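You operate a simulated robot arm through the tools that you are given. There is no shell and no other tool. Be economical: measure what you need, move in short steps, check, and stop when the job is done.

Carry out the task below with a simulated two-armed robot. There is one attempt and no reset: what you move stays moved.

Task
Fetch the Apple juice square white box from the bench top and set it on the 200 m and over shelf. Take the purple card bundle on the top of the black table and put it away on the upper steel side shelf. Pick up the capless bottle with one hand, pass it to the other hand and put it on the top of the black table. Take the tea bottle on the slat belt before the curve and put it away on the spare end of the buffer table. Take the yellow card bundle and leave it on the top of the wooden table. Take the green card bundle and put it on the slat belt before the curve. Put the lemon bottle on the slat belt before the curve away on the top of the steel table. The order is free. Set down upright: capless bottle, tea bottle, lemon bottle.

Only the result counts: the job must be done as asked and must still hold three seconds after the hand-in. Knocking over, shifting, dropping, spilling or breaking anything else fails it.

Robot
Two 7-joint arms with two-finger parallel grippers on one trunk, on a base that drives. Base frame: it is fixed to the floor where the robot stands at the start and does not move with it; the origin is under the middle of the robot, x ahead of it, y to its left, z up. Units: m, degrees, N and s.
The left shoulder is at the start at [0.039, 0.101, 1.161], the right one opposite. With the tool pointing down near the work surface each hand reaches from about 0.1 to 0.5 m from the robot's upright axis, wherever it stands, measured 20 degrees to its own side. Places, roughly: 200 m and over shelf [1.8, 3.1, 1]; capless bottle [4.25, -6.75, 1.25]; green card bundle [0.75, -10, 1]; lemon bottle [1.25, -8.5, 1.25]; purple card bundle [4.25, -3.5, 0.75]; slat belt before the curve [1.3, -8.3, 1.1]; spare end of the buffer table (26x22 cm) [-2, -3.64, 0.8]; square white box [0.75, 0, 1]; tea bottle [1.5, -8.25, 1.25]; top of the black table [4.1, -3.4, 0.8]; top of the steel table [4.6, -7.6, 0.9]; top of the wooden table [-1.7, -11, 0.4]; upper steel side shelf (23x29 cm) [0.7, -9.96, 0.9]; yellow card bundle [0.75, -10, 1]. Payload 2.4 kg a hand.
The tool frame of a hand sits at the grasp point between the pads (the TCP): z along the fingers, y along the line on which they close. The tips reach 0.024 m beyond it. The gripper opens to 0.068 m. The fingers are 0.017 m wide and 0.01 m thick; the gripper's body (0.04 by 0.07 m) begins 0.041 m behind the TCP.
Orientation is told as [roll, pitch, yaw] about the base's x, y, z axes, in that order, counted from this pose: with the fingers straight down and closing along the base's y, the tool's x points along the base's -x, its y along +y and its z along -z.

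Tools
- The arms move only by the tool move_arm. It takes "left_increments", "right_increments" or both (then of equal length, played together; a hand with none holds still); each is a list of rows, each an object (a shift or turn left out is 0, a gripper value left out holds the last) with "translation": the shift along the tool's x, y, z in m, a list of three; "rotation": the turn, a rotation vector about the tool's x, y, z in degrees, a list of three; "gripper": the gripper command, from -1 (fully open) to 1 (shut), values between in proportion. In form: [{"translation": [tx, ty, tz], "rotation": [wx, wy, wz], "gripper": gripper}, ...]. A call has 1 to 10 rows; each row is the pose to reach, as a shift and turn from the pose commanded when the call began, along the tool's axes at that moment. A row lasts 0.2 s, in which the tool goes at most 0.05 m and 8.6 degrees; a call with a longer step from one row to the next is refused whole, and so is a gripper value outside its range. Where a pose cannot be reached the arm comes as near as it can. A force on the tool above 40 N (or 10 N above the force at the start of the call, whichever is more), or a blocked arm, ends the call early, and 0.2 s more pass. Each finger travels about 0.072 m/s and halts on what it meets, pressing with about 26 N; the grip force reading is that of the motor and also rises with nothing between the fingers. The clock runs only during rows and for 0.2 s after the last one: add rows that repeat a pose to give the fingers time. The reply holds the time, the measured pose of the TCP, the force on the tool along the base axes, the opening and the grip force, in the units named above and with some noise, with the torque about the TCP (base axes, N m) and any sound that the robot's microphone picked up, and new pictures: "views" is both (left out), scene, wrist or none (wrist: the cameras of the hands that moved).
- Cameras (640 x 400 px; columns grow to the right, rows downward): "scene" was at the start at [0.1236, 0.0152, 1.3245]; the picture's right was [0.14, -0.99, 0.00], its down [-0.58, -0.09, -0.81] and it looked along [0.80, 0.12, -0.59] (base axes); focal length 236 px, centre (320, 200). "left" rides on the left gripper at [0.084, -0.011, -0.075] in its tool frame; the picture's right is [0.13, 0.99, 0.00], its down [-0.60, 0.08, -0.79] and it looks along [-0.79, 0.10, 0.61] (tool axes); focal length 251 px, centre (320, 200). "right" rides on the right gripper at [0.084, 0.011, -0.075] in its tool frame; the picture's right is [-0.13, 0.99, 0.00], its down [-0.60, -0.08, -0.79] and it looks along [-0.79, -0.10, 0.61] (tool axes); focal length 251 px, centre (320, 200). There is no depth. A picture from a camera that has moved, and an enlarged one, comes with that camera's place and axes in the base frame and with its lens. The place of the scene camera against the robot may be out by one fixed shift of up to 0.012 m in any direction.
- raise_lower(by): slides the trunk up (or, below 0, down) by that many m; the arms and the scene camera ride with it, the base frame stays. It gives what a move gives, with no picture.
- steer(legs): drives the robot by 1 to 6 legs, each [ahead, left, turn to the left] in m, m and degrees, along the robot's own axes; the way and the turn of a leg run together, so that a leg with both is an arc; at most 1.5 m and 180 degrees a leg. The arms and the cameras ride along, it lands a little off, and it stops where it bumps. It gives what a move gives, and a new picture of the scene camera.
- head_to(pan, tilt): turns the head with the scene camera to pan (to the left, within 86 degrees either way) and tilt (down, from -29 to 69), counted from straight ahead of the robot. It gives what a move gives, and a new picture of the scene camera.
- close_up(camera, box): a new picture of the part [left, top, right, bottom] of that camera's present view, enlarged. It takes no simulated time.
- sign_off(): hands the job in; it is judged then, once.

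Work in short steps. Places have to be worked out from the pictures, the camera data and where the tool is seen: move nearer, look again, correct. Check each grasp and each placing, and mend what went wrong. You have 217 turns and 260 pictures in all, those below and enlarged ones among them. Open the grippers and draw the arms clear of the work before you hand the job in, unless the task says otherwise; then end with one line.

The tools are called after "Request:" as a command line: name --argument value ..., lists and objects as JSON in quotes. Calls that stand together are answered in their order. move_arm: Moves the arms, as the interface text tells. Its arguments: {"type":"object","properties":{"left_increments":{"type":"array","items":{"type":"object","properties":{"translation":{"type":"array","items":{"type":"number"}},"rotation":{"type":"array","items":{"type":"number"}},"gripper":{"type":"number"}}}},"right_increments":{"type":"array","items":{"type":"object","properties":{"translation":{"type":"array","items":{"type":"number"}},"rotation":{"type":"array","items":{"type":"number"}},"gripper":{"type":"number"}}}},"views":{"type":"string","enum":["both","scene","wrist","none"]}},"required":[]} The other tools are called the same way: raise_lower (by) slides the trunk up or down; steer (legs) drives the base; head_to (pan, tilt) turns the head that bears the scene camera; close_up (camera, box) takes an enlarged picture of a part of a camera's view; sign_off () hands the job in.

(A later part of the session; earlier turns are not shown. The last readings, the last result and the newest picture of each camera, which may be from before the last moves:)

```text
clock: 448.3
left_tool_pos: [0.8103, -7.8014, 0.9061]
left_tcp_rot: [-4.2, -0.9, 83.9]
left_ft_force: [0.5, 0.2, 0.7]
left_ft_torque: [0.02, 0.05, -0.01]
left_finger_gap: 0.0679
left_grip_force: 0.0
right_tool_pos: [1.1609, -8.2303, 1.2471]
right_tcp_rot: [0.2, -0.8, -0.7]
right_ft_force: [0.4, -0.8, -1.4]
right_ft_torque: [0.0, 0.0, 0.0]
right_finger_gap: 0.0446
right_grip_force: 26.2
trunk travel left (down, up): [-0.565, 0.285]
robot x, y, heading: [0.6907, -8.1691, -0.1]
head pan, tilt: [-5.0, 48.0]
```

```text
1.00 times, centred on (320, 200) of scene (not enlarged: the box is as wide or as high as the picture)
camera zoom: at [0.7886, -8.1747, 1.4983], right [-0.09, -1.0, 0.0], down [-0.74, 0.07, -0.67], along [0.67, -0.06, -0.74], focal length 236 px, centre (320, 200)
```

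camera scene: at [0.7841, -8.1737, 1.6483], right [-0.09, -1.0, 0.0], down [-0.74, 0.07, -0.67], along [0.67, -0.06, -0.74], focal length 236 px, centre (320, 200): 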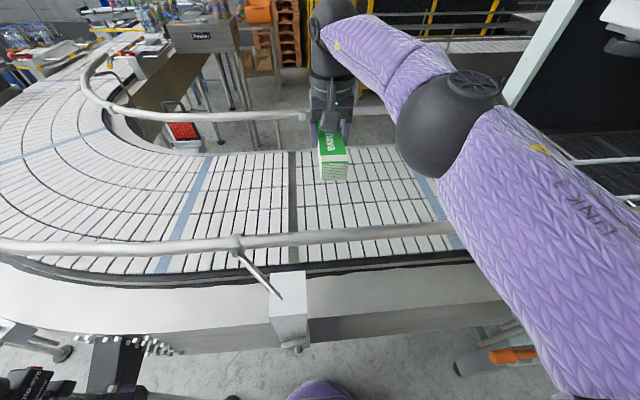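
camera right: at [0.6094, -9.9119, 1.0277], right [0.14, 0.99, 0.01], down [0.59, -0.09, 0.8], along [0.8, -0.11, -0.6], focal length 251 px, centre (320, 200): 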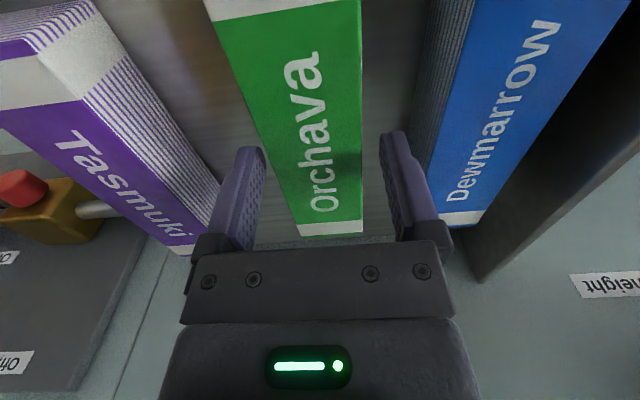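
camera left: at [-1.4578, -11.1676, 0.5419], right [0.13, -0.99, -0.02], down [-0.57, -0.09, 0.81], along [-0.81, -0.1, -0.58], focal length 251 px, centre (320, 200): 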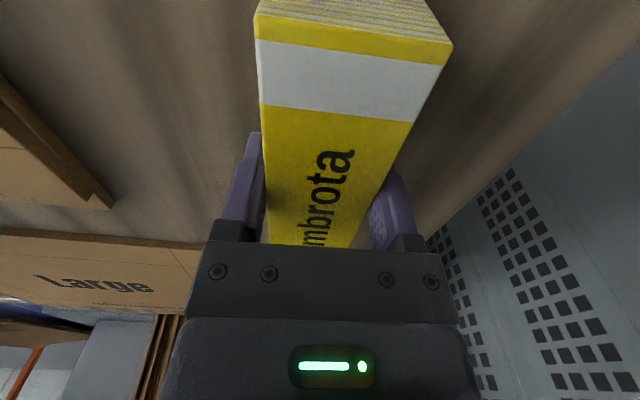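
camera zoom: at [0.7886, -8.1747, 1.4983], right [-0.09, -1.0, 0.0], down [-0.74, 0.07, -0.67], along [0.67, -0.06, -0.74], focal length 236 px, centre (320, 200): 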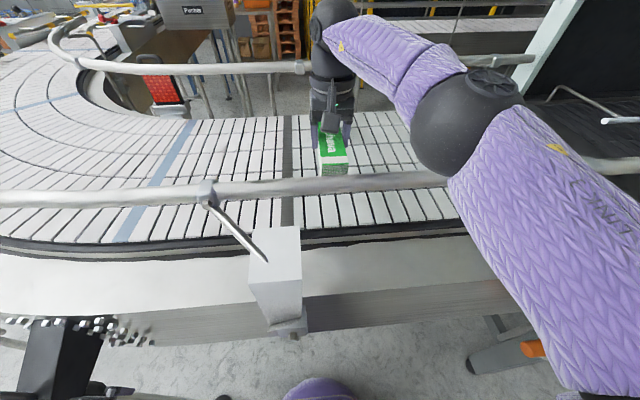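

The wrist camera would come too near the rail at this x. I creep 0.045 m forward first, then lower 5 cm and look.

Request:
steer --legs '[[0.045, 0, 0]]'

Request:
move_arm --right_increments '[{"translation": [0, 0, 0.02]}, {"translation": [0, 0, 0.04]}, {"translation": [0, 0, 0.055]}]' --views "scene"

```text
clock: 449.2
left_tool_pos: [0.856, -7.8015, 0.9078]
left_tcp_rot: [-4.1, -1.0, 84.0]
left_ft_force: [-0.4, -1.1, 0.3]
left_ft_torque: [-0.02, 0.04, 0.0]
left_finger_gap: 0.0678
left_grip_force: 0.0
right_tool_pos: [1.2075, -8.2298, 1.2462]
right_tcp_rot: [0.2, -0.8, -0.8]
right_ft_force: [1.0, 0.8, -2.0]
right_ft_torque: [-0.02, 0.02, -0.03]
right_finger_gap: 0.0446
right_grip_force: 26.0
trunk travel left (down, up): [-0.565, 0.285]
robot x, y, heading: [0.7393, -8.1713, -0.2]
head pan, tilt: [-5.0, 48.0]
camera scene: at [0.8355, -8.1748, 1.4981], right [-0.09, -1.0, 0.0], down [-0.74, 0.07, -0.67], along [0.67, -0.06, -0.74], focal length 236 px, centre (320, 200)
```

scene: 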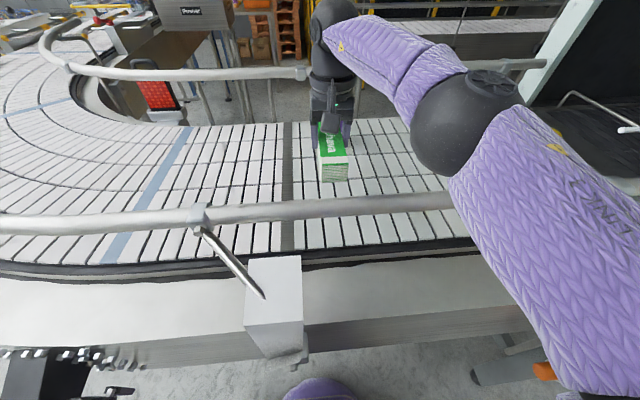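

```text
clock: 450.0
left_tool_pos: [0.8558, -7.8028, 0.9068]
left_tcp_rot: [-4.1, -1.0, 83.9]
left_ft_force: [0.2, -0.3, -0.1]
left_ft_torque: [-0.02, 0.01, 0.0]
left_finger_gap: 0.0681
left_grip_force: 0.0
right_tool_pos: [1.2063, -8.2288, 1.1926]
right_tcp_rot: [0.1, -0.9, -0.8]
right_ft_force: [-0.2, -1.4, -1.5]
right_ft_torque: [-0.01, -0.05, -0.01]
right_finger_gap: 0.0449
right_grip_force: 26.1
trunk travel left (down, up): [-0.565, 0.285]
robot x, y, heading: [0.7355, -8.1693, 0.0]
head pan, tilt: [-5.0, 48.0]
camera scene: at [0.8339, -8.1748, 1.4982], right [-0.09, -1.0, 0.0], down [-0.74, 0.07, -0.67], along [0.67, -0.06, -0.74], focal length 236 px, centre (320, 200)
```

scene: 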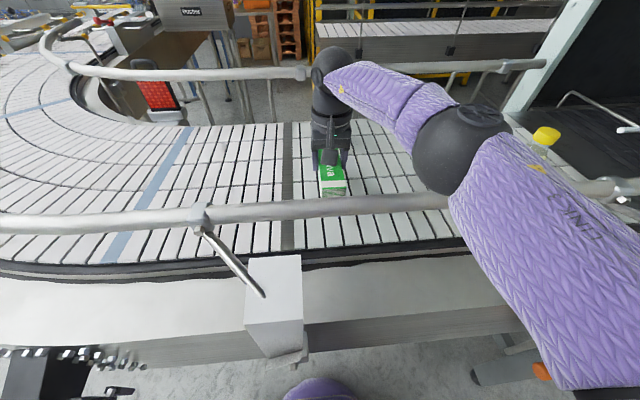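

Request:
move_arm --right_increments '[{"translation": [0, 0, 0.012]}, {"translation": [0, 0, 0.024]}, {"translation": [0, 0, 0.03]}]' --views "none"

Request:
move_arm --right_increments '[{"translation": [0, 0, 0.004]}, {"translation": [0, 0, 0.008]}]' --views "none"

Request:
close_up --camera "scene" --box '[260, 90, 420, 240]'

```text
clock: 450.8
left_tool_pos: [0.8558, -7.8018, 0.9071]
left_tcp_rot: [-4.1, -0.9, 83.8]
left_ft_force: [1.2, 0.4, 0.2]
left_ft_torque: [-0.01, -0.01, -0.02]
left_finger_gap: 0.0681
left_grip_force: 0.1
right_tool_pos: [1.2092, -8.2292, 1.1626]
right_tcp_rot: [0.2, -0.9, -0.7]
right_ft_force: [0.2, 0.1, -1.9]
right_ft_torque: [-0.01, 0.01, 0.03]
right_finger_gap: 0.0447
right_grip_force: 25.8
trunk travel left (down, up): [-0.565, 0.285]
robot x, y, heading: [0.7376, -8.1719, 0.0]
head pan, tilt: [-5.0, 48.0]
```

```text
clock: 451.4
left_tool_pos: [0.8551, -7.8019, 0.9065]
left_tcp_rot: [-4.1, -1.1, 84.0]
left_ft_force: [0.2, -0.5, 0.8]
left_ft_torque: [0.04, 0.04, -0.03]
left_finger_gap: 0.068
left_grip_force: 0.0
right_tool_pos: [1.2082, -8.2298, 1.1552]
right_tcp_rot: [0.2, -0.9, -0.6]
right_ft_force: [0.1, 0.6, -1.6]
right_ft_torque: [-0.01, -0.02, 0.01]
right_finger_gap: 0.0445
right_grip_force: 25.7
trunk travel left (down, up): [-0.565, 0.285]
robot x, y, heading: [0.734, -8.1707, -0.2]
head pan, tilt: [-5.0, 48.0]
```

```text
2.67 times, centred on (340, 165) of scene
camera zoom: at [0.8337, -8.1748, 1.4982], right [-0.09, -1.0, 0.0], down [-0.74, 0.07, -0.67], along [0.67, -0.06, -0.74], focal length 630 px, centre (267, 293)
```

zoom: 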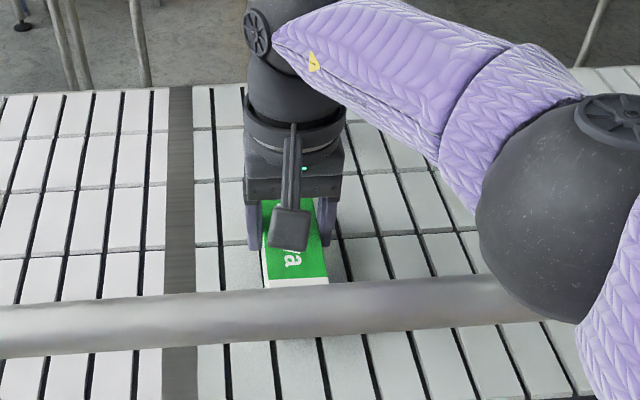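

Request:
move_arm --right_increments '[{"translation": [0, 0, 0.003]}, {"translation": [0, 0, 0.006]}]' --views "none"

```text
clock: 452.0
left_tool_pos: [0.8562, -7.8025, 0.9076]
left_tcp_rot: [-4.2, -0.9, 83.9]
left_ft_force: [1.1, 0.9, -0.4]
left_ft_torque: [0.01, 0.01, 0.0]
left_finger_gap: 0.0679
left_grip_force: 0.1
right_tool_pos: [1.2093, -8.2297, 1.1491]
right_tcp_rot: [0.2, -0.8, -0.7]
right_ft_force: [0.1, 1.1, -1.8]
right_ft_torque: [-0.01, 0.02, -0.01]
right_finger_gap: 0.0445
right_grip_force: 26.0
trunk travel left (down, up): [-0.565, 0.285]
robot x, y, heading: [0.7357, -8.1702, -0.3]
head pan, tilt: [-5.0, 48.0]
```

Request:
move_arm --right_increments '[{"translation": [0, 0, 0.003]}, {"translation": [0, 0, 0.006]}]' --views "none"

Request:
move_arm --right_increments '[{"translation": [0, 0, 0.003]}, {"translation": [0, 0, 0.006]}]' --views "none"

```text
clock: 452.6
left_tool_pos: [0.855, -7.8014, 0.9074]
left_tcp_rot: [-4.1, -0.9, 84.0]
left_ft_force: [-0.1, -0.4, -0.1]
left_ft_torque: [-0.01, 0.0, 0.01]
left_finger_gap: 0.068
left_grip_force: 0.0
right_tool_pos: [1.208, -8.2288, 1.1415]
right_tcp_rot: [0.2, -0.8, -0.7]
right_ft_force: [1.0, 0.2, -1.8]
right_ft_torque: [-0.02, -0.02, -0.01]
right_finger_gap: 0.0446
right_grip_force: 25.8
trunk travel left (down, up): [-0.565, 0.285]
robot x, y, heading: [0.7367, -8.1708, -0.2]
head pan, tilt: [-5.0, 48.0]
```

```text
clock: 453.2
left_tool_pos: [0.8551, -7.8011, 0.9071]
left_tcp_rot: [-4.2, -1.0, 83.9]
left_ft_force: [-0.5, 0.3, -0.9]
left_ft_torque: [-0.02, -0.05, 0.02]
left_finger_gap: 0.068
left_grip_force: 0.0
right_tool_pos: [1.208, -8.2298, 1.1395]
right_tcp_rot: [0.2, -1.2, -0.6]
right_ft_force: [7.1, -2.3, 25.0]
right_ft_torque: [-0.25, -0.08, 0.02]
right_finger_gap: 0.045
right_grip_force: 26.5
trunk travel left (down, up): [-0.565, 0.285]
robot x, y, heading: [0.7382, -8.175, -0.4]
head pan, tilt: [-5.0, 48.0]
```

Green rests on the belt (25 N). I release and rise straight up.

Request:
move_arm --right_increments '[{"translation": [0, 0, -0.002], "gripper": 0}, {"translation": [0, 0, -0.002], "gripper": -0.6}, {"translation": [0, 0, -0.002], "gripper": -0.8}, {"translation": [0, 0, -0.03]}, {"translation": [0, 0, -0.06]}, {"translation": [0, 0, -0.1]}, {"translation": [0, 0, -0.14]}, {"translation": [0, 0, -0.16]}]' --views "none"

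Request:
raise_lower --by 0.15

Request:
close_up --camera "scene" --box '[0, 0, 640, 400]'

```text
clock: 455.0
left_tool_pos: [0.8547, -7.8022, 0.9085]
left_tcp_rot: [-4.1, -1.0, 83.9]
left_ft_force: [0.4, -0.6, 0.3]
left_ft_torque: [0.0, -0.01, 0.02]
left_finger_gap: 0.0681
left_grip_force: 0.0
right_tool_pos: [1.2002, -8.2292, 1.2966]
right_tcp_rot: [0.2, -0.8, -0.6]
right_ft_force: [0.7, -0.2, -0.5]
right_ft_torque: [0.01, 0.01, 0.0]
right_finger_gap: 0.0613
right_grip_force: 0.2
right hand out of reach, approached as far as the arm can: row 8
trunk travel left (down, up): [-0.565, 0.285]
robot x, y, heading: [0.7374, -8.1674, -0.1]
head pan, tilt: [-5.0, 48.0]
```

```text
clock: 456.8
left_tool_pos: [0.8562, -7.8017, 1.0563]
left_tcp_rot: [-4.1, -1.0, 83.8]
left_ft_force: [0.9, -0.1, 0.6]
left_ft_torque: [-0.01, 0.03, 0.0]
left_finger_gap: 0.0677
left_grip_force: 0.1
right_tool_pos: [1.1992, -8.2301, 1.4459]
right_tcp_rot: [0.2, -0.9, -0.7]
right_ft_force: [-0.7, -0.1, 0.1]
right_ft_torque: [-0.04, 0.01, 0.02]
right_finger_gap: 0.061
right_grip_force: 0.1
trunk travel left (down, up): [-0.715, 0.135]
robot x, y, heading: [0.7374, -8.1702, 0.1]
head pan, tilt: [-5.0, 48.0]
```

```text
1.00 times, centred on (320, 200) of scene (not enlarged: the box is as wide or as high as the picture)
camera zoom: at [0.8288, -8.1744, 1.6482], right [-0.09, -1.0, 0.0], down [-0.74, 0.07, -0.67], along [0.67, -0.06, -0.74], focal length 236 px, centre (320, 200)
```

zoom: 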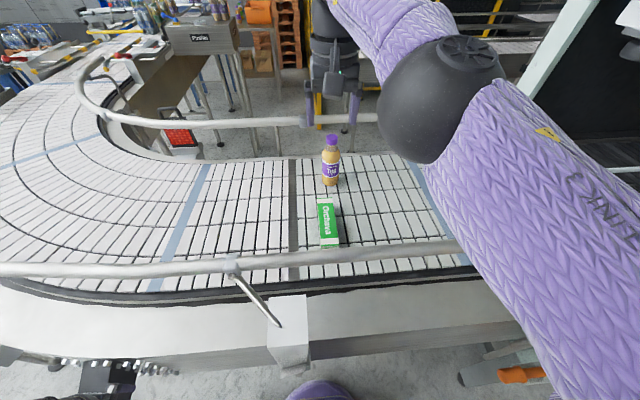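

Green lies on the belt, tea stands behind it at (1.382, −8.257). I pitch the right tool forward ~60° to reach it over the rail.

Request:
move_arm --right_increments '[{"translation": [-0.01, 0, 0], "rotation": [0, -7.5, 0]}, {"translation": [-0.02, 0, 0], "rotation": [0, -15, 0]}, {"translation": [-0.03, 0, 0], "rotation": [0, -22.5, 0]}, {"translation": [-0.04, -0.005, 0], "rotation": [0, -30, 0]}, {"translation": [-0.05, -0.01, 0], "rotation": [0, -37.5, 0]}, {"translation": [-0.06, -0.015, 0], "rotation": [0, -45, 0]}, {"translation": [-0.07, -0.02, 0], "rotation": [0, -52.5, 0]}, {"translation": [-0.08, -0.027, 0], "rotation": [0, -60, 0], "gripper": -1}]' --views "scene"

```text
clock: 458.6
left_tool_pos: [0.8546, -7.801, 1.0579]
left_tcp_rot: [-4.2, -0.9, 83.9]
left_ft_force: [0.5, 1.2, 0.1]
left_ft_torque: [-0.01, 0.02, 0.03]
left_finger_gap: 0.0681
left_grip_force: 0.0
right_tool_pos: [1.2802, -8.2589, 1.4465]
right_tcp_rot: [0.7, -61.1, -1.3]
right_ft_force: [-0.5, -0.1, 0.0]
right_ft_torque: [0.01, 0.01, 0.0]
right_finger_gap: 0.068
right_grip_force: 0.1
right hand out of reach, approached as far as the arm can: row 1, 2, 3
trunk travel left (down, up): [-0.715, 0.135]
robot x, y, heading: [0.737, -8.1732, -0.5]
head pan, tilt: [-5.0, 48.0]
camera scene: at [0.8289, -8.1752, 1.6483], right [-0.09, -1.0, 0.0], down [-0.74, 0.07, -0.67], along [0.67, -0.06, -0.74], focal length 236 px, centre (320, 200)
```

scene: 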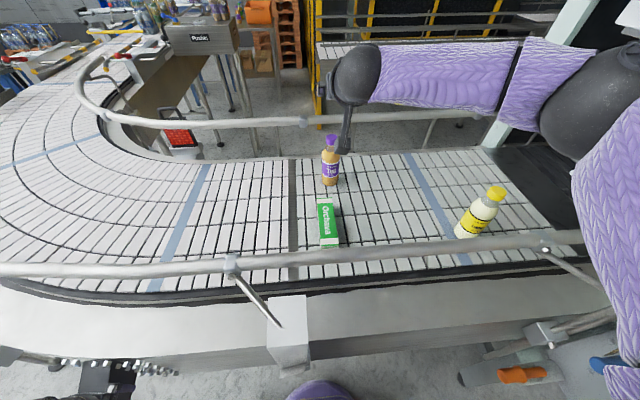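

The pitched reach works, though the camera bracket hangs below the tool; 45° suits better. I set pitch to 46° and lower the trunk 0.15 m, then look through the wrist camera.

Request:
move_arm --right_increments '[{"rotation": [0, 7.5, 0]}, {"rotation": [0, 15, 0]}]' --views "none"

Request:
raise_lower --by -0.12

Request:
close_up --camera "right" --box '[0, 0, 640, 400]'

```text
clock: 459.2
left_tool_pos: [0.8545, -7.8005, 1.0583]
left_tcp_rot: [-4.1, -1.0, 83.9]
left_ft_force: [0.8, 0.2, 0.3]
left_ft_torque: [0.01, 0.02, 0.02]
left_finger_gap: 0.0679
left_grip_force: 0.2
right_tool_pos: [1.2785, -8.2582, 1.4477]
right_tcp_rot: [0.4, -45.9, -0.9]
right_ft_force: [0.7, 0.1, 0.3]
right_ft_torque: [0.01, 0.01, 0.01]
right_finger_gap: 0.0681
right_grip_force: 0.0
trunk travel left (down, up): [-0.715, 0.135]
robot x, y, heading: [0.7384, -8.1705, -0.1]
head pan, tilt: [-5.0, 48.0]
```

```text
clock: 460.7
left_tool_pos: [0.8562, -7.8017, 0.9385]
left_tcp_rot: [-4.1, -1.1, 83.8]
left_ft_force: [-0.3, 0.8, 0.0]
left_ft_torque: [-0.05, 0.01, 0.0]
left_finger_gap: 0.0682
left_grip_force: 0.0
right_tool_pos: [1.2784, -8.2581, 1.3264]
right_tcp_rot: [0.3, -46.0, -0.9]
right_ft_force: [-0.1, -1.3, 0.2]
right_ft_torque: [-0.01, -0.03, -0.01]
right_finger_gap: 0.0679
right_grip_force: 0.1
trunk travel left (down, up): [-0.595, 0.255]
robot x, y, heading: [0.7364, -8.1693, -0.2]
head pan, tilt: [-5.0, 48.0]
```

```text
1.00 times, centred on (320, 200) of right (not enlarged: the box is as wide or as high as the picture)
camera zoom: at [1.165, -8.2465, 1.3191], right [0.1, 0.99, 0.1], down [-0.15, -0.08, 0.98], along [0.98, -0.11, 0.14], focal length 251 px, centre (320, 200)
```

zoom: 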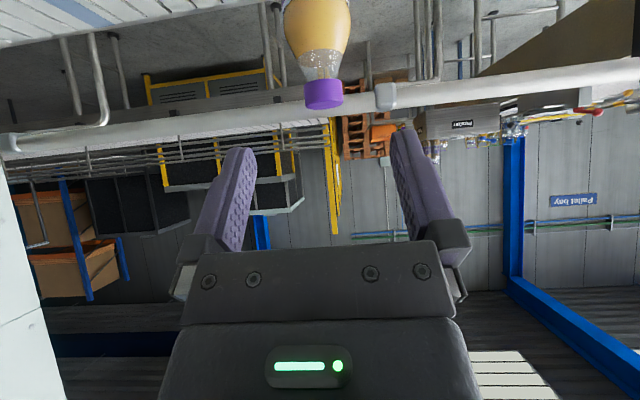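

Tea is at y≈−8.259 with its full-width body below z≈1.21. To keep the camera bracket off the green bundle I yaw 20° so the hand comes in from the south-west, then lower.

Request:
move_arm --right_increments '[{"translation": [0, -0.013, 0], "rotation": [-4.8, 0, -4.6]}, {"translation": [0, -0.026, 0], "rotation": [-9.6, 0, -9.3]}, {"translation": [0, -0.039, 0], "rotation": [-14.4, 0, -13.9]}, {"translation": [0.03, -0.039, 0.029], "rotation": [-14.4, 0, -13.9]}, {"translation": [0.06, -0.039, 0.058], "rotation": [-14.4, 0, -13.9]}, {"translation": [0.09, -0.039, 0.088], "rotation": [-14.4, 0, -13.9]}]' --views "both"

```text
clock: 462.1
left_tool_pos: [0.8555, -7.8016, 0.939]
left_tcp_rot: [-4.0, -1.1, 83.9]
left_ft_force: [-0.7, 0.2, 0.1]
left_ft_torque: [-0.04, 0.02, -0.01]
left_finger_gap: 0.0678
left_grip_force: 0.1
right_tool_pos: [1.2785, -8.2972, 1.2016]
right_tcp_rot: [0.4, -46.1, 19.1]
right_ft_force: [-0.4, 0.2, 0.5]
right_ft_torque: [0.03, 0.0, 0.0]
right_finger_gap: 0.0681
right_grip_force: 0.1
trunk travel left (down, up): [-0.595, 0.255]
robot x, y, heading: [0.7375, -8.1673, -0.1]
head pan, tilt: [-5.0, 48.0]
camera scene: at [0.8323, -8.1748, 1.5282], right [-0.09, -1.0, 0.0], down [-0.74, 0.07, -0.67], along [0.67, -0.06, -0.74], focal length 236 px, centre (320, 200)
camera right: at [1.1676, -8.3249, 1.1929], right [-0.24, 0.96, 0.1], down [-0.12, -0.13, 0.98], along [0.96, 0.23, 0.14], focal length 251 px, centre (320, 200)
```

scene: 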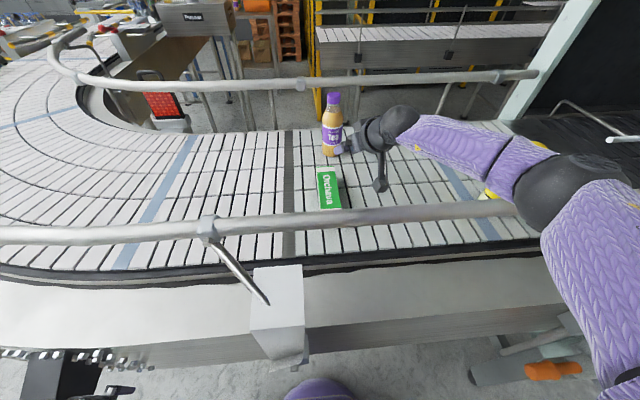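
right: 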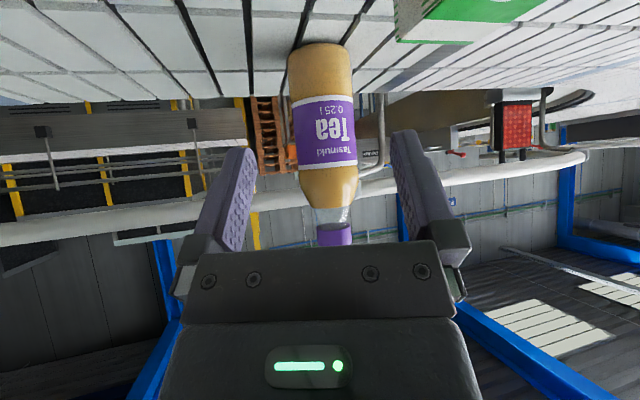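

The elbow is close to the lemon bottle. I zoom in there before moving on.

Request:
close_up --camera "scene" --box '[400, 110, 600, 260]'

```text
2.67 times, centred on (500, 185) of scene
camera zoom: at [0.8323, -8.1748, 1.5282], right [-0.09, -1.0, 0.0], down [-0.74, 0.07, -0.67], along [0.67, -0.06, -0.74], focal length 630 px, centre (-160, 240)
```

zoom: 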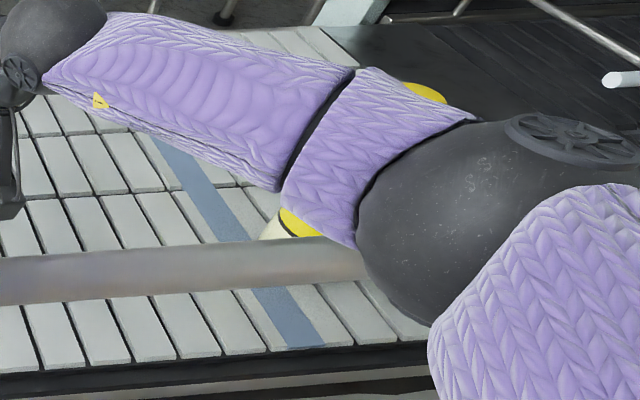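

There is only ~4 cm between my elbow and the lemon, so pushing on is risky. I withdraw and take the lemon first (by its cap, tool vertical).

Request:
move_arm --right_increments '[{"translation": [-0.004, 0, -0.03]}, {"translation": [-0.008, 0, -0.06], "rotation": [1.2, 7.4, 2.9]}, {"translation": [-0.012, 0, -0.09], "rotation": [2.4, 14.8, 5.8]}, {"translation": [-0.016, 0, -0.11], "rotation": [3.6, 22.2, 8.8]}, {"translation": [-0.02, 0, -0.125], "rotation": [4.9, 29.6, 11.7]}, {"translation": [-0.022, 0, -0.14], "rotation": [6.1, 37, 14.6]}, {"translation": [-0.024, 0, -0.148], "rotation": [7.6, 45.6, 18]}]' --views "none"

Request:
raise_lower --by 0.12

```text
refused: row 7 steps farther than a row can; nothing moved
```

```text
clock: 463.6
left_tool_pos: [0.855, -7.8026, 1.0574]
left_tcp_rot: [-4.2, -1.0, 83.9]
left_ft_force: [0.4, 0.3, 0.3]
left_ft_torque: [0.02, -0.01, 0.0]
left_finger_gap: 0.0678
left_grip_force: 0.1
right_tool_pos: [1.2796, -8.2975, 1.3217]
right_tcp_rot: [0.3, -46.0, 19.1]
right_ft_force: [0.2, -0.2, -0.1]
right_ft_torque: [0.01, -0.01, -0.01]
right_finger_gap: 0.068
right_grip_force: 0.0
trunk travel left (down, up): [-0.715, 0.135]
robot x, y, heading: [0.7376, -8.169, -0.4]
head pan, tilt: [-5.0, 48.0]
```

Request:
move_arm --right_increments '[{"translation": [-0.004, 0, -0.03]}, {"translation": [-0.008, 0, -0.06], "rotation": [1.1, 6.5, 2.6]}, {"translation": [-0.012, 0, -0.09], "rotation": [2.2, 13, 5.1]}, {"translation": [-0.016, 0, -0.11], "rotation": [3.3, 19.5, 7.7]}, {"translation": [-0.02, 0, -0.125], "rotation": [4.3, 26, 10.3]}, {"translation": [-0.022, 0, -0.14], "rotation": [5.4, 32.5, 12.9]}, {"translation": [-0.024, 0, -0.148], "rotation": [6.5, 39, 15.4]}, {"translation": [-0.024, 0, -0.148], "rotation": [7.6, 45.6, 18]}]' --views "none"

Request:
steer --legs '[[-0.02, 0, 0], [0, -0.24, 0.3]]'

```text
clock: 465.4
left_tool_pos: [0.856, -7.7998, 1.0567]
left_tcp_rot: [-4.1, -0.9, 83.9]
left_ft_force: [0.3, -0.1, 0.5]
left_ft_torque: [-0.01, 0.03, -0.01]
left_finger_gap: 0.0679
left_grip_force: 0.1
right_tool_pos: [1.1942, -8.3268, 1.4407]
right_tcp_rot: [0.2, 0.2, 0.4]
right_ft_force: [0.0, -0.2, 0.3]
right_ft_torque: [0.0, 0.02, -0.04]
right_finger_gap: 0.068
right_grip_force: 0.1
trunk travel left (down, up): [-0.715, 0.135]
robot x, y, heading: [0.7354, -8.1711, 0.3]
head pan, tilt: [-5.0, 48.0]
```

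```text
clock: 467.5
left_tool_pos: [0.8306, -8.0365, 1.0565]
left_tcp_rot: [-4.1, -1.0, 84.7]
left_ft_force: [0.8, -0.1, 0.3]
left_ft_torque: [0.01, -0.02, 0.01]
left_finger_gap: 0.0681
left_grip_force: 0.0
right_tool_pos: [1.1778, -8.5574, 1.4416]
right_tcp_rot: [0.3, 0.0, 1.2]
right_ft_force: [-0.3, -0.6, 0.1]
right_ft_torque: [-0.02, -0.02, 0.03]
right_finger_gap: 0.0682
right_grip_force: 0.1
trunk travel left (down, up): [-0.715, 0.135]
robot x, y, heading: [0.7197, -8.4067, 1.0]
head pan, tilt: [-5.0, 48.0]
camera scene: at [0.8102, -8.4101, 1.6483], right [-0.07, -1.0, 0.0], down [-0.74, 0.06, -0.67], along [0.67, -0.05, -0.74], focal length 236 px, centre (320, 200)
```

scene: 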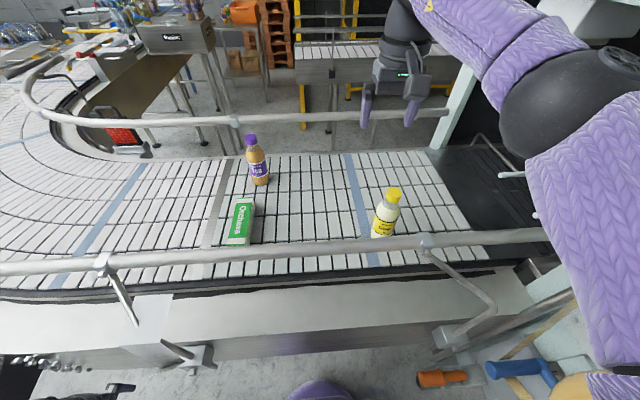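

Lemon cap at (1.16, −8.602, top 1.283). I align above it and go down to just above the cap.

Request:
move_arm --right_increments '[{"translation": [0.01, -0.025, 0]}, {"translation": [0.017, -0.045, 0]}, {"translation": [0.017, -0.045, 0.04]}, {"translation": [0.017, -0.045, 0.08]}, {"translation": [0.017, -0.045, 0.11]}]' --views "both"

```text
clock: 468.7
left_tool_pos: [0.8315, -8.0355, 1.0572]
left_tcp_rot: [-4.0, -1.0, 84.7]
left_ft_force: [-0.2, 0.8, 0.6]
left_ft_torque: [0.02, 0.02, 0.02]
left_finger_gap: 0.068
left_grip_force: 0.0
right_tool_pos: [1.1626, -8.5987, 1.3288]
right_tcp_rot: [0.2, 0.1, 1.1]
right_ft_force: [0.3, -0.7, 0.2]
right_ft_torque: [0.0, -0.01, -0.01]
right_finger_gap: 0.0681
right_grip_force: 0.1
trunk travel left (down, up): [-0.715, 0.135]
robot x, y, heading: [0.7176, -8.4063, 0.9]
head pan, tilt: [-5.0, 48.0]
camera scene: at [0.8106, -8.409, 1.6483], right [-0.07, -1.0, 0.0], down [-0.74, 0.05, -0.67], along [0.67, -0.05, -0.74], focal length 236 px, centre (320, 200)
camera right: at [1.0759, -8.5898, 1.4032], right [0.11, 0.99, 0.0], down [0.61, -0.07, 0.79], along [0.79, -0.08, -0.61], focal length 251 px, centre (320, 200)
```

scene: 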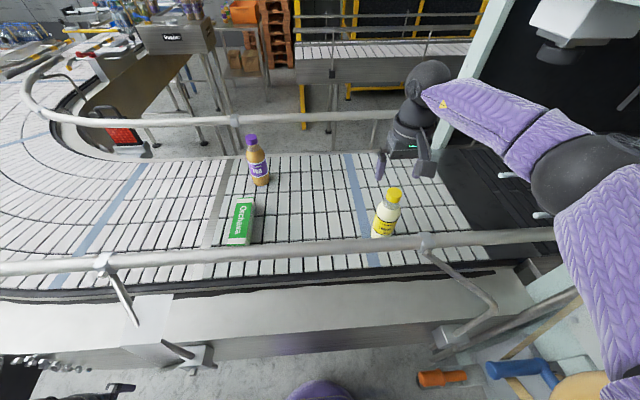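
right: 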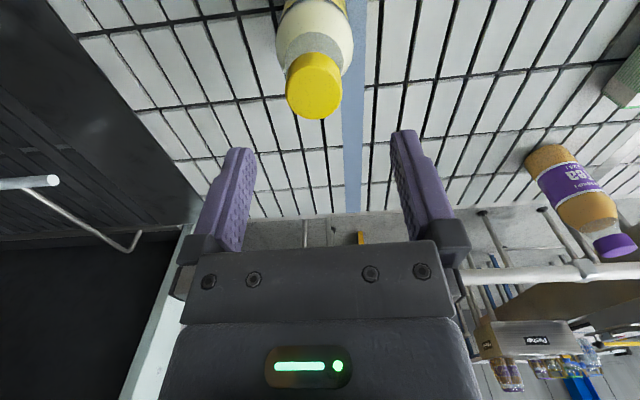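

Wrist view puts the cap at ≈(1.143, −8.598). I shift back 1.8 cm and descend to grip the cap.

Request:
move_arm --right_increments '[{"translation": [0.018, 0, 0]}, {"translation": [0.018, 0, 0.02]}, {"translation": [0.018, 0, 0.045]}]' --views "wrist"

```text
clock: 469.5
left_tool_pos: [0.8306, -8.0359, 1.0582]
left_tcp_rot: [-4.1, -0.9, 84.6]
left_ft_force: [0.2, 0.0, 0.4]
left_ft_torque: [-0.04, 0.02, -0.02]
left_finger_gap: 0.0683
left_grip_force: 0.0
right_tool_pos: [1.1435, -8.5997, 1.2827]
right_tcp_rot: [0.3, 0.0, 1.2]
right_ft_force: [-0.8, 0.8, -0.4]
right_ft_torque: [0.01, 0.01, 0.01]
right_finger_gap: 0.0681
right_grip_force: 0.0
trunk travel left (down, up): [-0.715, 0.135]
robot x, y, heading: [0.719, -8.4071, 0.8]
head pan, tilt: [-5.0, 48.0]
camera right: at [1.0576, -8.591, 1.3577], right [0.11, 0.99, 0.0], down [0.61, -0.07, 0.79], along [0.79, -0.08, -0.61], focal length 251 px, centre (320, 200)
```

right: 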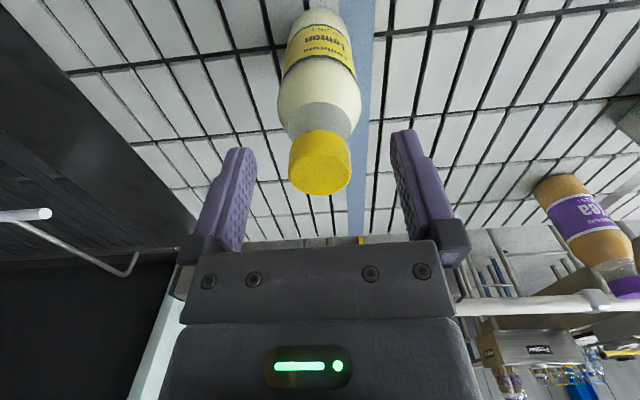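

Cap centre confirmed (1.144, −8.600, top 1.276). I lower 2.5 cm, close, and lift.

Request:
move_arm --right_increments '[{"translation": [0, 0, 0.015]}, {"translation": [0, 0, 0.026]}, {"translation": [0, 0, 0.026], "gripper": 1}, {"translation": [0, 0, 0.026], "gripper": 1}, {"translation": [0, 0, 0.026], "gripper": 1}, {"translation": [0, 0, 0.026], "gripper": 1}]' --views "none"

Request:
move_arm --right_increments '[{"translation": [0, 0, -0.02]}, {"translation": [0, 0, -0.06]}, {"translation": [0, 0, -0.1]}, {"translation": [0, 0, -0.14]}, {"translation": [0, 0, -0.18]}]' --views "scene"

```text
clock: 470.9
left_tool_pos: [0.8301, -8.0343, 1.0569]
left_tcp_rot: [-4.1, -1.0, 84.7]
left_ft_force: [-0.8, -0.8, -0.5]
left_ft_torque: [0.01, -0.01, -0.01]
left_finger_gap: 0.0679
left_grip_force: 0.1
right_tool_pos: [1.1447, -8.5994, 1.2592]
right_tcp_rot: [0.3, 0.0, 1.2]
right_ft_force: [0.5, -0.5, -0.2]
right_ft_torque: [0.01, -0.11, -0.04]
right_finger_gap: 0.0455
right_grip_force: 26.1
trunk travel left (down, up): [-0.715, 0.135]
robot x, y, heading: [0.7188, -8.4069, 0.8]
head pan, tilt: [-5.0, 48.0]
```

```text
clock: 472.1
left_tool_pos: [0.8311, -8.0359, 1.0568]
left_tcp_rot: [-4.1, -1.0, 84.7]
left_ft_force: [-0.2, 0.4, -1.1]
left_ft_torque: [-0.01, -0.01, -0.01]
left_finger_gap: 0.068
left_grip_force: 0.1
right_tool_pos: [1.142, -8.5995, 1.4395]
right_tcp_rot: [0.3, -0.1, 1.2]
right_ft_force: [-0.4, 0.1, -2.7]
right_ft_torque: [0.0, 0.04, -0.02]
right_finger_gap: 0.0455
right_grip_force: 25.8
trunk travel left (down, up): [-0.715, 0.135]
robot x, y, heading: [0.7214, -8.4047, 0.8]
head pan, tilt: [-5.0, 48.0]
camera scene: at [0.8102, -8.4089, 1.6483], right [-0.07, -1.0, 0.0], down [-0.74, 0.05, -0.67], along [0.67, -0.05, -0.74], focal length 236 px, centre (320, 200)
```

scene: 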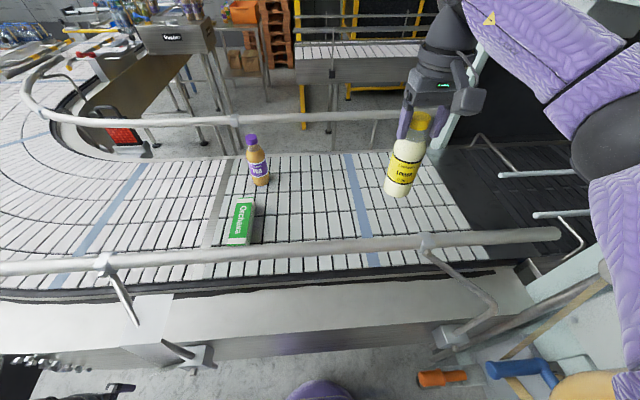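

Lemon is held by its cap, bottom just above rail height. I raise 0.1 m, back out and drive north then east towards the steel table.

Request:
raise_lower --by 0.1

Request:
steer --legs '[[-0.6, 0, -0.8], [0, 1.3, 0], [0, 1.4, 0], [1.45, 0, 0], [1.45, 0.1, 0]]'

```text
clock: 473.5
left_tool_pos: [0.8309, -8.0354, 1.1571]
left_tcp_rot: [-4.0, -1.0, 84.7]
left_ft_force: [-0.5, -0.2, -0.9]
left_ft_torque: [0.01, 0.02, 0.0]
left_finger_gap: 0.0681
left_grip_force: 0.0
right_tool_pos: [1.1448, -8.6018, 1.539]
right_tcp_rot: [0.4, 0.0, 1.1]
right_ft_force: [0.3, 0.0, -3.4]
right_ft_torque: [0.0, 0.03, -0.02]
right_finger_gap: 0.0455
right_grip_force: 26.6
trunk travel left (down, up): [-0.815, 0.035]
robot x, y, heading: [0.7145, -8.4071, 0.9]
head pan, tilt: [-5.0, 48.0]
```

```text
clock: 503.4
left_tool_pos: [3.2358, -5.351, 1.1575]
left_tcp_rot: [-4.1, -1.0, 83.8]
left_ft_force: [0.0, 0.1, 0.5]
left_ft_torque: [0.01, -0.01, -0.02]
left_finger_gap: 0.0681
left_grip_force: 0.1
right_tool_pos: [3.5384, -5.9228, 1.5403]
right_tcp_rot: [0.3, 0.1, 0.3]
right_ft_force: [-0.2, -0.1, -2.5]
right_ft_torque: [0.0, 0.01, 0.0]
right_finger_gap: 0.0448
right_grip_force: 26.1
trunk travel left (down, up): [-0.815, 0.035]
robot x, y, heading: [3.1171, -5.7171, 0.2]
head pan, tilt: [-5.0, 48.0]
camera scene: at [3.2077, -5.7247, 1.7483], right [-0.09, -1.0, 0.0], down [-0.74, 0.07, -0.67], along [0.67, -0.06, -0.74], focal length 236 px, centre (320, 200)
```

scene: 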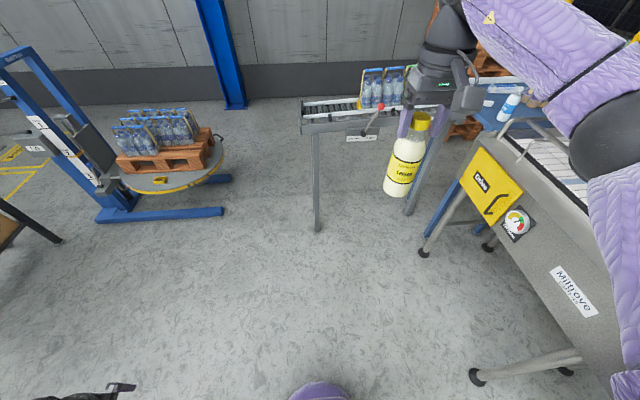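

I continue east along y≈−5.4 past the roller conveyor end, then face south.

Request:
steer --legs '[[0.3, 0.32, 0], [1.0, 0, 0], [1.0, 0, 0], [0, 0, -90]]'

Request:
head_to --pan 15 --tilt 30

```text
clock: 519.4
left_tool_pos: [5.8148, -5.4878, 1.1583]
left_tcp_rot: [-4.1, -1.0, -2.6]
left_ft_force: [-0.7, -0.7, -0.2]
left_ft_torque: [0.0, 0.01, 0.02]
left_finger_gap: 0.0679
left_grip_force: 0.1
right_tool_pos: [5.2634, -5.8273, 1.5387]
right_tcp_rot: [0.4, 0.0, -86.2]
right_ft_force: [-0.5, -0.2, -2.2]
right_ft_torque: [0.03, 0.01, -0.02]
right_finger_gap: 0.0443
right_grip_force: 26.2
trunk travel left (down, up): [-0.815, 0.035]
robot x, y, heading: [5.439, -5.3944, -86.6]
head pan, tilt: [-5.0, 48.0]
camera scene: at [5.4394, -5.4799, 1.7483], right [-1.0, 0.03, 0.0], down [0.02, 0.74, -0.67], along [-0.02, -0.67, -0.74], focal length 236 px, centre (320, 200)
```

scene: 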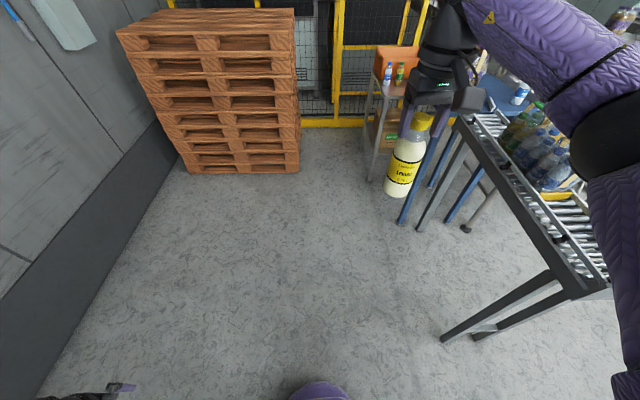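

```text
clock: 520.2
left_tool_pos: [5.8144, -5.489, 1.1562]
left_tcp_rot: [-4.1, -1.0, -2.6]
left_ft_force: [-0.2, 0.4, 0.5]
left_ft_torque: [0.0, 0.02, 0.0]
left_finger_gap: 0.068
left_grip_force: 0.0
right_tool_pos: [5.262, -5.8275, 1.5395]
right_tcp_rot: [0.3, 0.0, -86.2]
right_ft_force: [-0.6, -0.5, -2.5]
right_ft_torque: [0.03, 0.02, 0.0]
right_finger_gap: 0.0443
right_grip_force: 26.2
trunk travel left (down, up): [-0.815, 0.035]
robot x, y, heading: [5.4383, -5.3914, -86.1]
head pan, tilt: [15.0, 30.0]
camera scene: at [5.47, -5.487, 1.7751], right [-0.95, -0.32, 0.0], down [-0.16, 0.48, -0.87], along [0.27, -0.82, -0.5], focal length 236 px, centre (320, 200)
```

scene: 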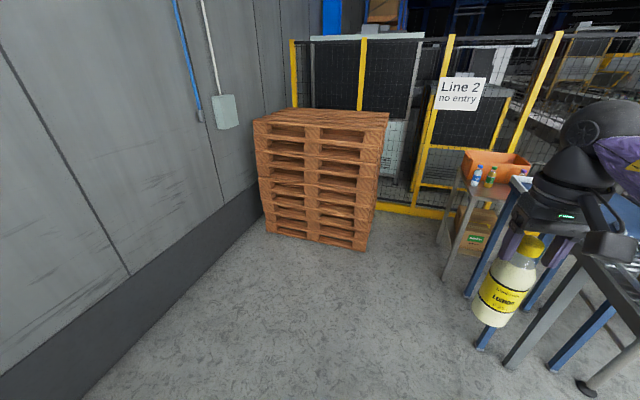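

The steel table's NE corner is at ≈(4.87, −7.33); bin and two small bottles stand on it. I approach from the north-east.

Request:
steer --legs '[[0.0, -0.3, -4], [1.2, 0, 0], [0, 0, -15]]'

Request:
head_to --pan -8 --tilt 45

```text
clock: 528.8
left_tool_pos: [5.4558, -6.7991, 1.1568]
left_tcp_rot: [-4.2, -1.0, -20.9]
left_ft_force: [0.5, -0.9, 0.1]
left_ft_torque: [0.01, -0.03, -0.02]
left_finger_gap: 0.0681
left_grip_force: 0.1
right_tool_pos: [4.826, -6.9471, 1.5381]
right_tcp_rot: [0.3, 0.0, -104.5]
right_ft_force: [0.2, -0.4, -1.9]
right_ft_torque: [0.02, -0.03, 0.02]
right_finger_gap: 0.0443
right_grip_force: 25.8
trunk travel left (down, up): [-0.815, 0.035]
robot x, y, heading: [5.1311, -6.5885, -104.9]
head pan, tilt: [15.0, 30.0]
camera scene: at [5.1285, -6.6886, 1.7751], right [-1.0, 0.0, 0.0], down [0.0, 0.5, -0.87], along [0.0, -0.87, -0.5], focal length 236 px, centre (320, 200)
```

scene: 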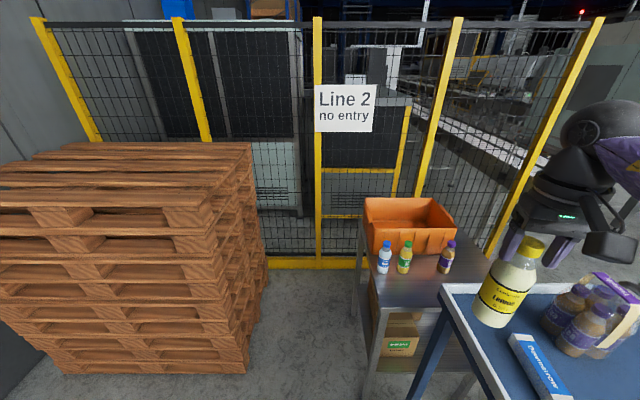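

```text
clock: 529.7
left_tool_pos: [5.4552, -6.7998, 1.1571]
left_tcp_rot: [-4.1, -1.0, -21.0]
left_ft_force: [-0.3, -0.3, -0.5]
left_ft_torque: [-0.02, -0.03, 0.03]
left_finger_gap: 0.0681
left_grip_force: 0.0
right_tool_pos: [4.8268, -6.9461, 1.5387]
right_tcp_rot: [0.3, -0.1, -104.7]
right_ft_force: [-1.4, -0.2, -2.9]
right_ft_torque: [0.01, 0.01, -0.01]
right_finger_gap: 0.0441
right_grip_force: 26.6
trunk travel left (down, up): [-0.815, 0.035]
robot x, y, heading: [5.1295, -6.5873, -104.9]
head pan, tilt: [-8.0, 45.0]
camera scene: at [5.097, -6.6732, 1.7526], right [-0.92, 0.39, 0.0], down [0.28, 0.65, -0.71], along [-0.28, -0.65, -0.71], focal length 236 px, centre (320, 200)
```

scene: 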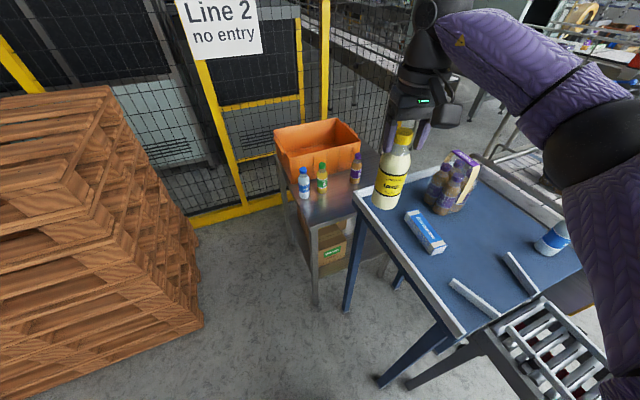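

Free strip on the steel table between its north edge (−7.30) and the bottle row (−7.51). Target for lemon ≈(4.75, −7.39). I drive there.

Request:
steer --legs '[[0.44, 0.04, 0]]'

Request:
raise_lower --by -0.25

Request:
close_up --camera "scene" --box '[0, 0, 640, 400]'

```text
clock: 532.3
left_tool_pos: [5.38, -7.2248, 1.1584]
left_tcp_rot: [-4.0, -1.1, -21.1]
left_ft_force: [-0.3, 0.1, 0.1]
left_ft_torque: [0.0, 0.01, -0.02]
left_finger_gap: 0.068
left_grip_force: 0.0
right_tool_pos: [4.7497, -7.3693, 1.5376]
right_tcp_rot: [0.4, 0.1, -104.8]
right_ft_force: [-0.9, -0.3, -3.5]
right_ft_torque: [0.02, -0.02, 0.04]
right_finger_gap: 0.0439
right_grip_force: 25.9
trunk travel left (down, up): [-0.815, 0.035]
robot x, y, heading: [5.057, -7.0157, -105.1]
head pan, tilt: [-8.0, 45.0]
camera scene: at [5.0217, -7.0977, 1.7525], right [-0.92, 0.39, 0.0], down [0.28, 0.65, -0.71], along [-0.28, -0.65, -0.71], focal length 236 px, centre (320, 200)
```

scene: 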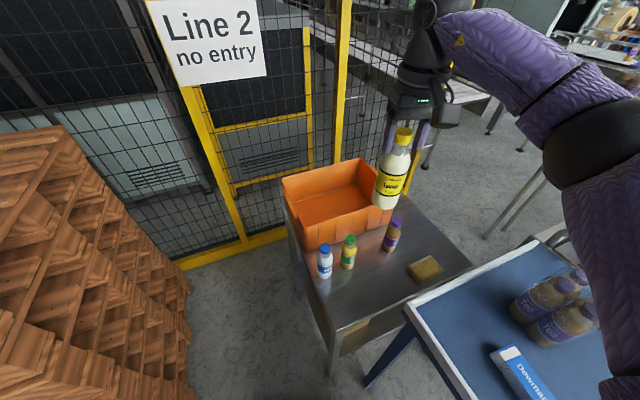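

```text
clock: 534.9
left_tool_pos: [5.3799, -7.2253, 0.9067]
left_tcp_rot: [-4.0, -1.1, -21.2]
left_ft_force: [0.2, -0.4, -0.7]
left_ft_torque: [0.01, 0.06, -0.01]
left_finger_gap: 0.0682
left_grip_force: 0.2
right_tool_pos: [4.75, -7.3697, 1.2888]
right_tcp_rot: [0.3, 0.0, -104.6]
right_ft_force: [0.2, 0.0, -2.2]
right_ft_torque: [0.04, -0.02, 0.01]
right_finger_gap: 0.044
right_grip_force: 25.9
trunk travel left (down, up): [-0.565, 0.285]
robot x, y, heading: [5.0566, -7.0172, -105.2]
head pan, tilt: [-8.0, 45.0]
```

```text
1.00 times, centred on (320, 200) of scene (not enlarged: the box is as wide or as high as the picture)
camera zoom: at [5.0204, -7.1023, 1.5025], right [-0.92, 0.39, 0.0], down [0.28, 0.65, -0.71], along [-0.28, -0.65, -0.71], focal length 236 px, centre (320, 200)
```

zoom: 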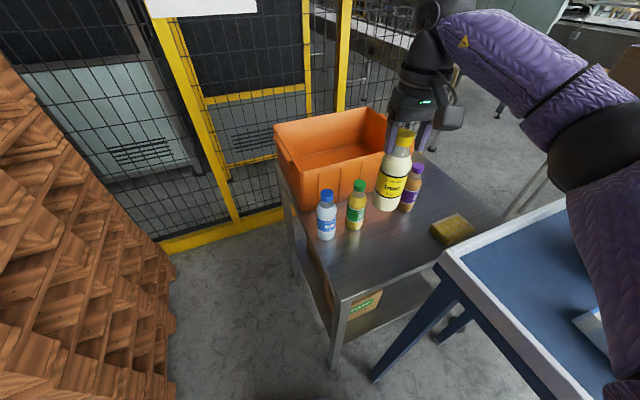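

Lemon hangs over the free strip. I lower with the arm in steps, keeping an eye on the elbow over the blue table.

Request:
move_arm --right_increments '[{"translation": [-0.01, 0, 0.035]}, {"translation": [-0.012, 0, 0.07]}, {"translation": [-0.012, 0, 0.105]}, {"translation": [-0.012, 0, 0.14]}]' --views "scene"

```text
clock: 535.9
left_tool_pos: [5.3809, -7.2232, 0.9074]
left_tcp_rot: [-4.0, -1.0, -21.2]
left_ft_force: [0.5, -0.5, -0.3]
left_ft_torque: [0.03, -0.01, -0.03]
left_finger_gap: 0.0679
left_grip_force: 0.0
right_tool_pos: [4.7494, -7.3826, 1.1496]
right_tcp_rot: [0.3, 0.1, -104.8]
right_ft_force: [0.8, 0.2, -3.0]
right_ft_torque: [0.04, -0.02, 0.01]
right_finger_gap: 0.044
right_grip_force: 26.2
trunk travel left (down, up): [-0.565, 0.285]
robot x, y, heading: [5.0551, -7.0149, -105.2]
head pan, tilt: [-8.0, 45.0]
camera scene: at [5.0203, -7.1026, 1.5024], right [-0.92, 0.39, 0.0], down [0.28, 0.65, -0.71], along [-0.28, -0.65, -0.71], focal length 236 px, centre (320, 200)
```

scene: 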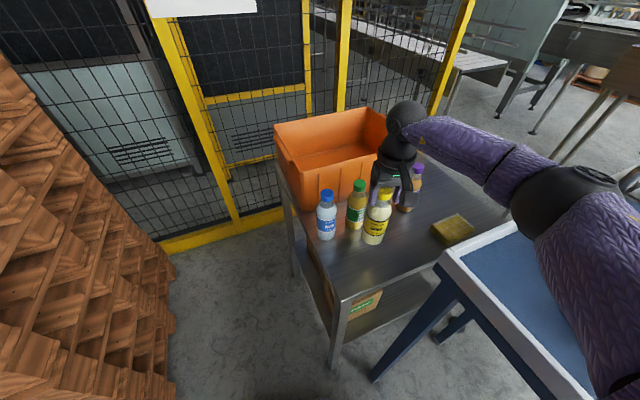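

Request:
move_arm --right_increments '[{"translation": [0, 0, 0.03]}, {"translation": [0, 0, 0.06]}, {"translation": [0, 0, 0.08]}]' --views "none"

Request:
move_arm --right_increments '[{"translation": [0, 0, 0.005]}, {"translation": [0, 0, 0.01]}]' --views "none"

Request:
close_up --camera "scene" --box '[270, 90, 500, 270]'

```text
clock: 536.7
left_tool_pos: [5.3806, -7.222, 0.9091]
left_tcp_rot: [-4.2, -0.9, -21.1]
left_ft_force: [0.2, 0.0, -0.2]
left_ft_torque: [0.02, -0.05, 0.0]
left_finger_gap: 0.0679
left_grip_force: 0.0
right_tool_pos: [4.75, -7.3801, 1.0723]
right_tcp_rot: [0.3, -0.3, -104.7]
right_ft_force: [1.6, 2.4, 31.2]
right_ft_torque: [-0.22, 0.04, -0.1]
right_finger_gap: 0.0485
right_grip_force: 26.1
trunk travel left (down, up): [-0.565, 0.285]
robot x, y, heading: [5.0551, -7.0113, -105.0]
head pan, tilt: [-8.0, 45.0]
```

```text
clock: 537.3
left_tool_pos: [5.382, -7.2221, 0.9067]
left_tcp_rot: [-4.2, -0.9, -21.2]
left_ft_force: [0.0, 0.2, 0.8]
left_ft_torque: [0.02, 0.02, -0.01]
left_finger_gap: 0.0682
left_grip_force: 0.1
right_tool_pos: [4.7499, -7.3801, 1.0617]
right_tcp_rot: [0.3, 0.0, -104.7]
right_ft_force: [3.1, -0.9, 32.5]
right_ft_torque: [-0.31, -0.06, -0.03]
right_finger_gap: 0.0521
right_grip_force: 25.9
trunk travel left (down, up): [-0.565, 0.285]
robot x, y, heading: [5.0535, -7.0109, -105.1]
head pan, tilt: [-8.0, 45.0]
```

```text
2.22 times, centred on (385, 180) of scene
camera zoom: at [5.0232, -7.1, 1.5027], right [-0.92, 0.39, 0.0], down [0.28, 0.65, -0.71], along [-0.28, -0.65, -0.71], focal length 525 px, centre (176, 244)
```

zoom: 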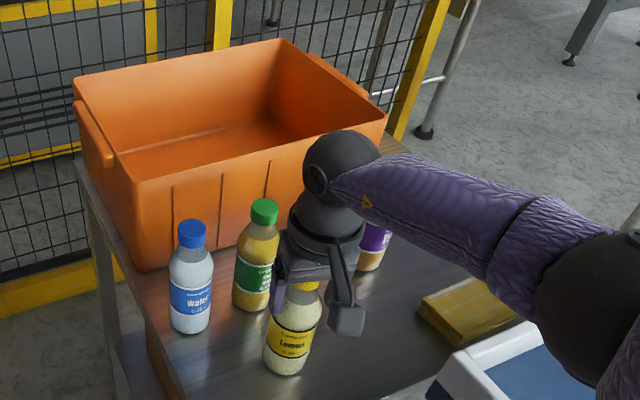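

Lemon stands on the table. I open and rise.

Request:
move_arm --right_increments '[{"translation": [0, 0, -0.002], "gripper": -0.6}, {"translation": [0, 0, -0.002], "gripper": -1}, {"translation": [0, 0, -0.002], "gripper": -1}, {"translation": [0, 0, -0.002], "gripper": -1}, {"translation": [0, 0, -0.03]}, {"translation": [0, 0, -0.07]}, {"translation": [0, 0, -0.11]}, {"translation": [0, 0, -0.16]}, {"translation": [0, 0, -0.2]}]' --views "scene"

```text
clock: 539.3
left_tool_pos: [5.3806, -7.2242, 0.9087]
left_tcp_rot: [-4.1, -1.0, -21.2]
left_ft_force: [0.2, 0.9, -1.0]
left_ft_torque: [-0.02, -0.01, 0.01]
left_finger_gap: 0.0679
left_grip_force: 0.0
right_tool_pos: [4.7473, -7.3811, 1.2614]
right_tcp_rot: [0.4, 0.0, -104.8]
right_ft_force: [0.3, 0.1, -0.3]
right_ft_torque: [0.01, -0.02, 0.01]
right_finger_gap: 0.0683
right_grip_force: 0.1
trunk travel left (down, up): [-0.565, 0.285]
robot x, y, heading: [5.0576, -7.0166, -105.1]
head pan, tilt: [-8.0, 45.0]
camera scene: at [5.0208, -7.102, 1.5024], right [-0.92, 0.39, 0.0], down [0.28, 0.65, -0.71], along [-0.28, -0.65, -0.71], focal length 236 px, centre (320, 200)
```

scene: 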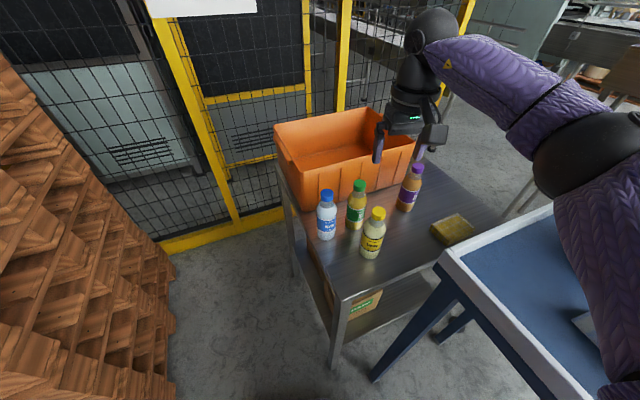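

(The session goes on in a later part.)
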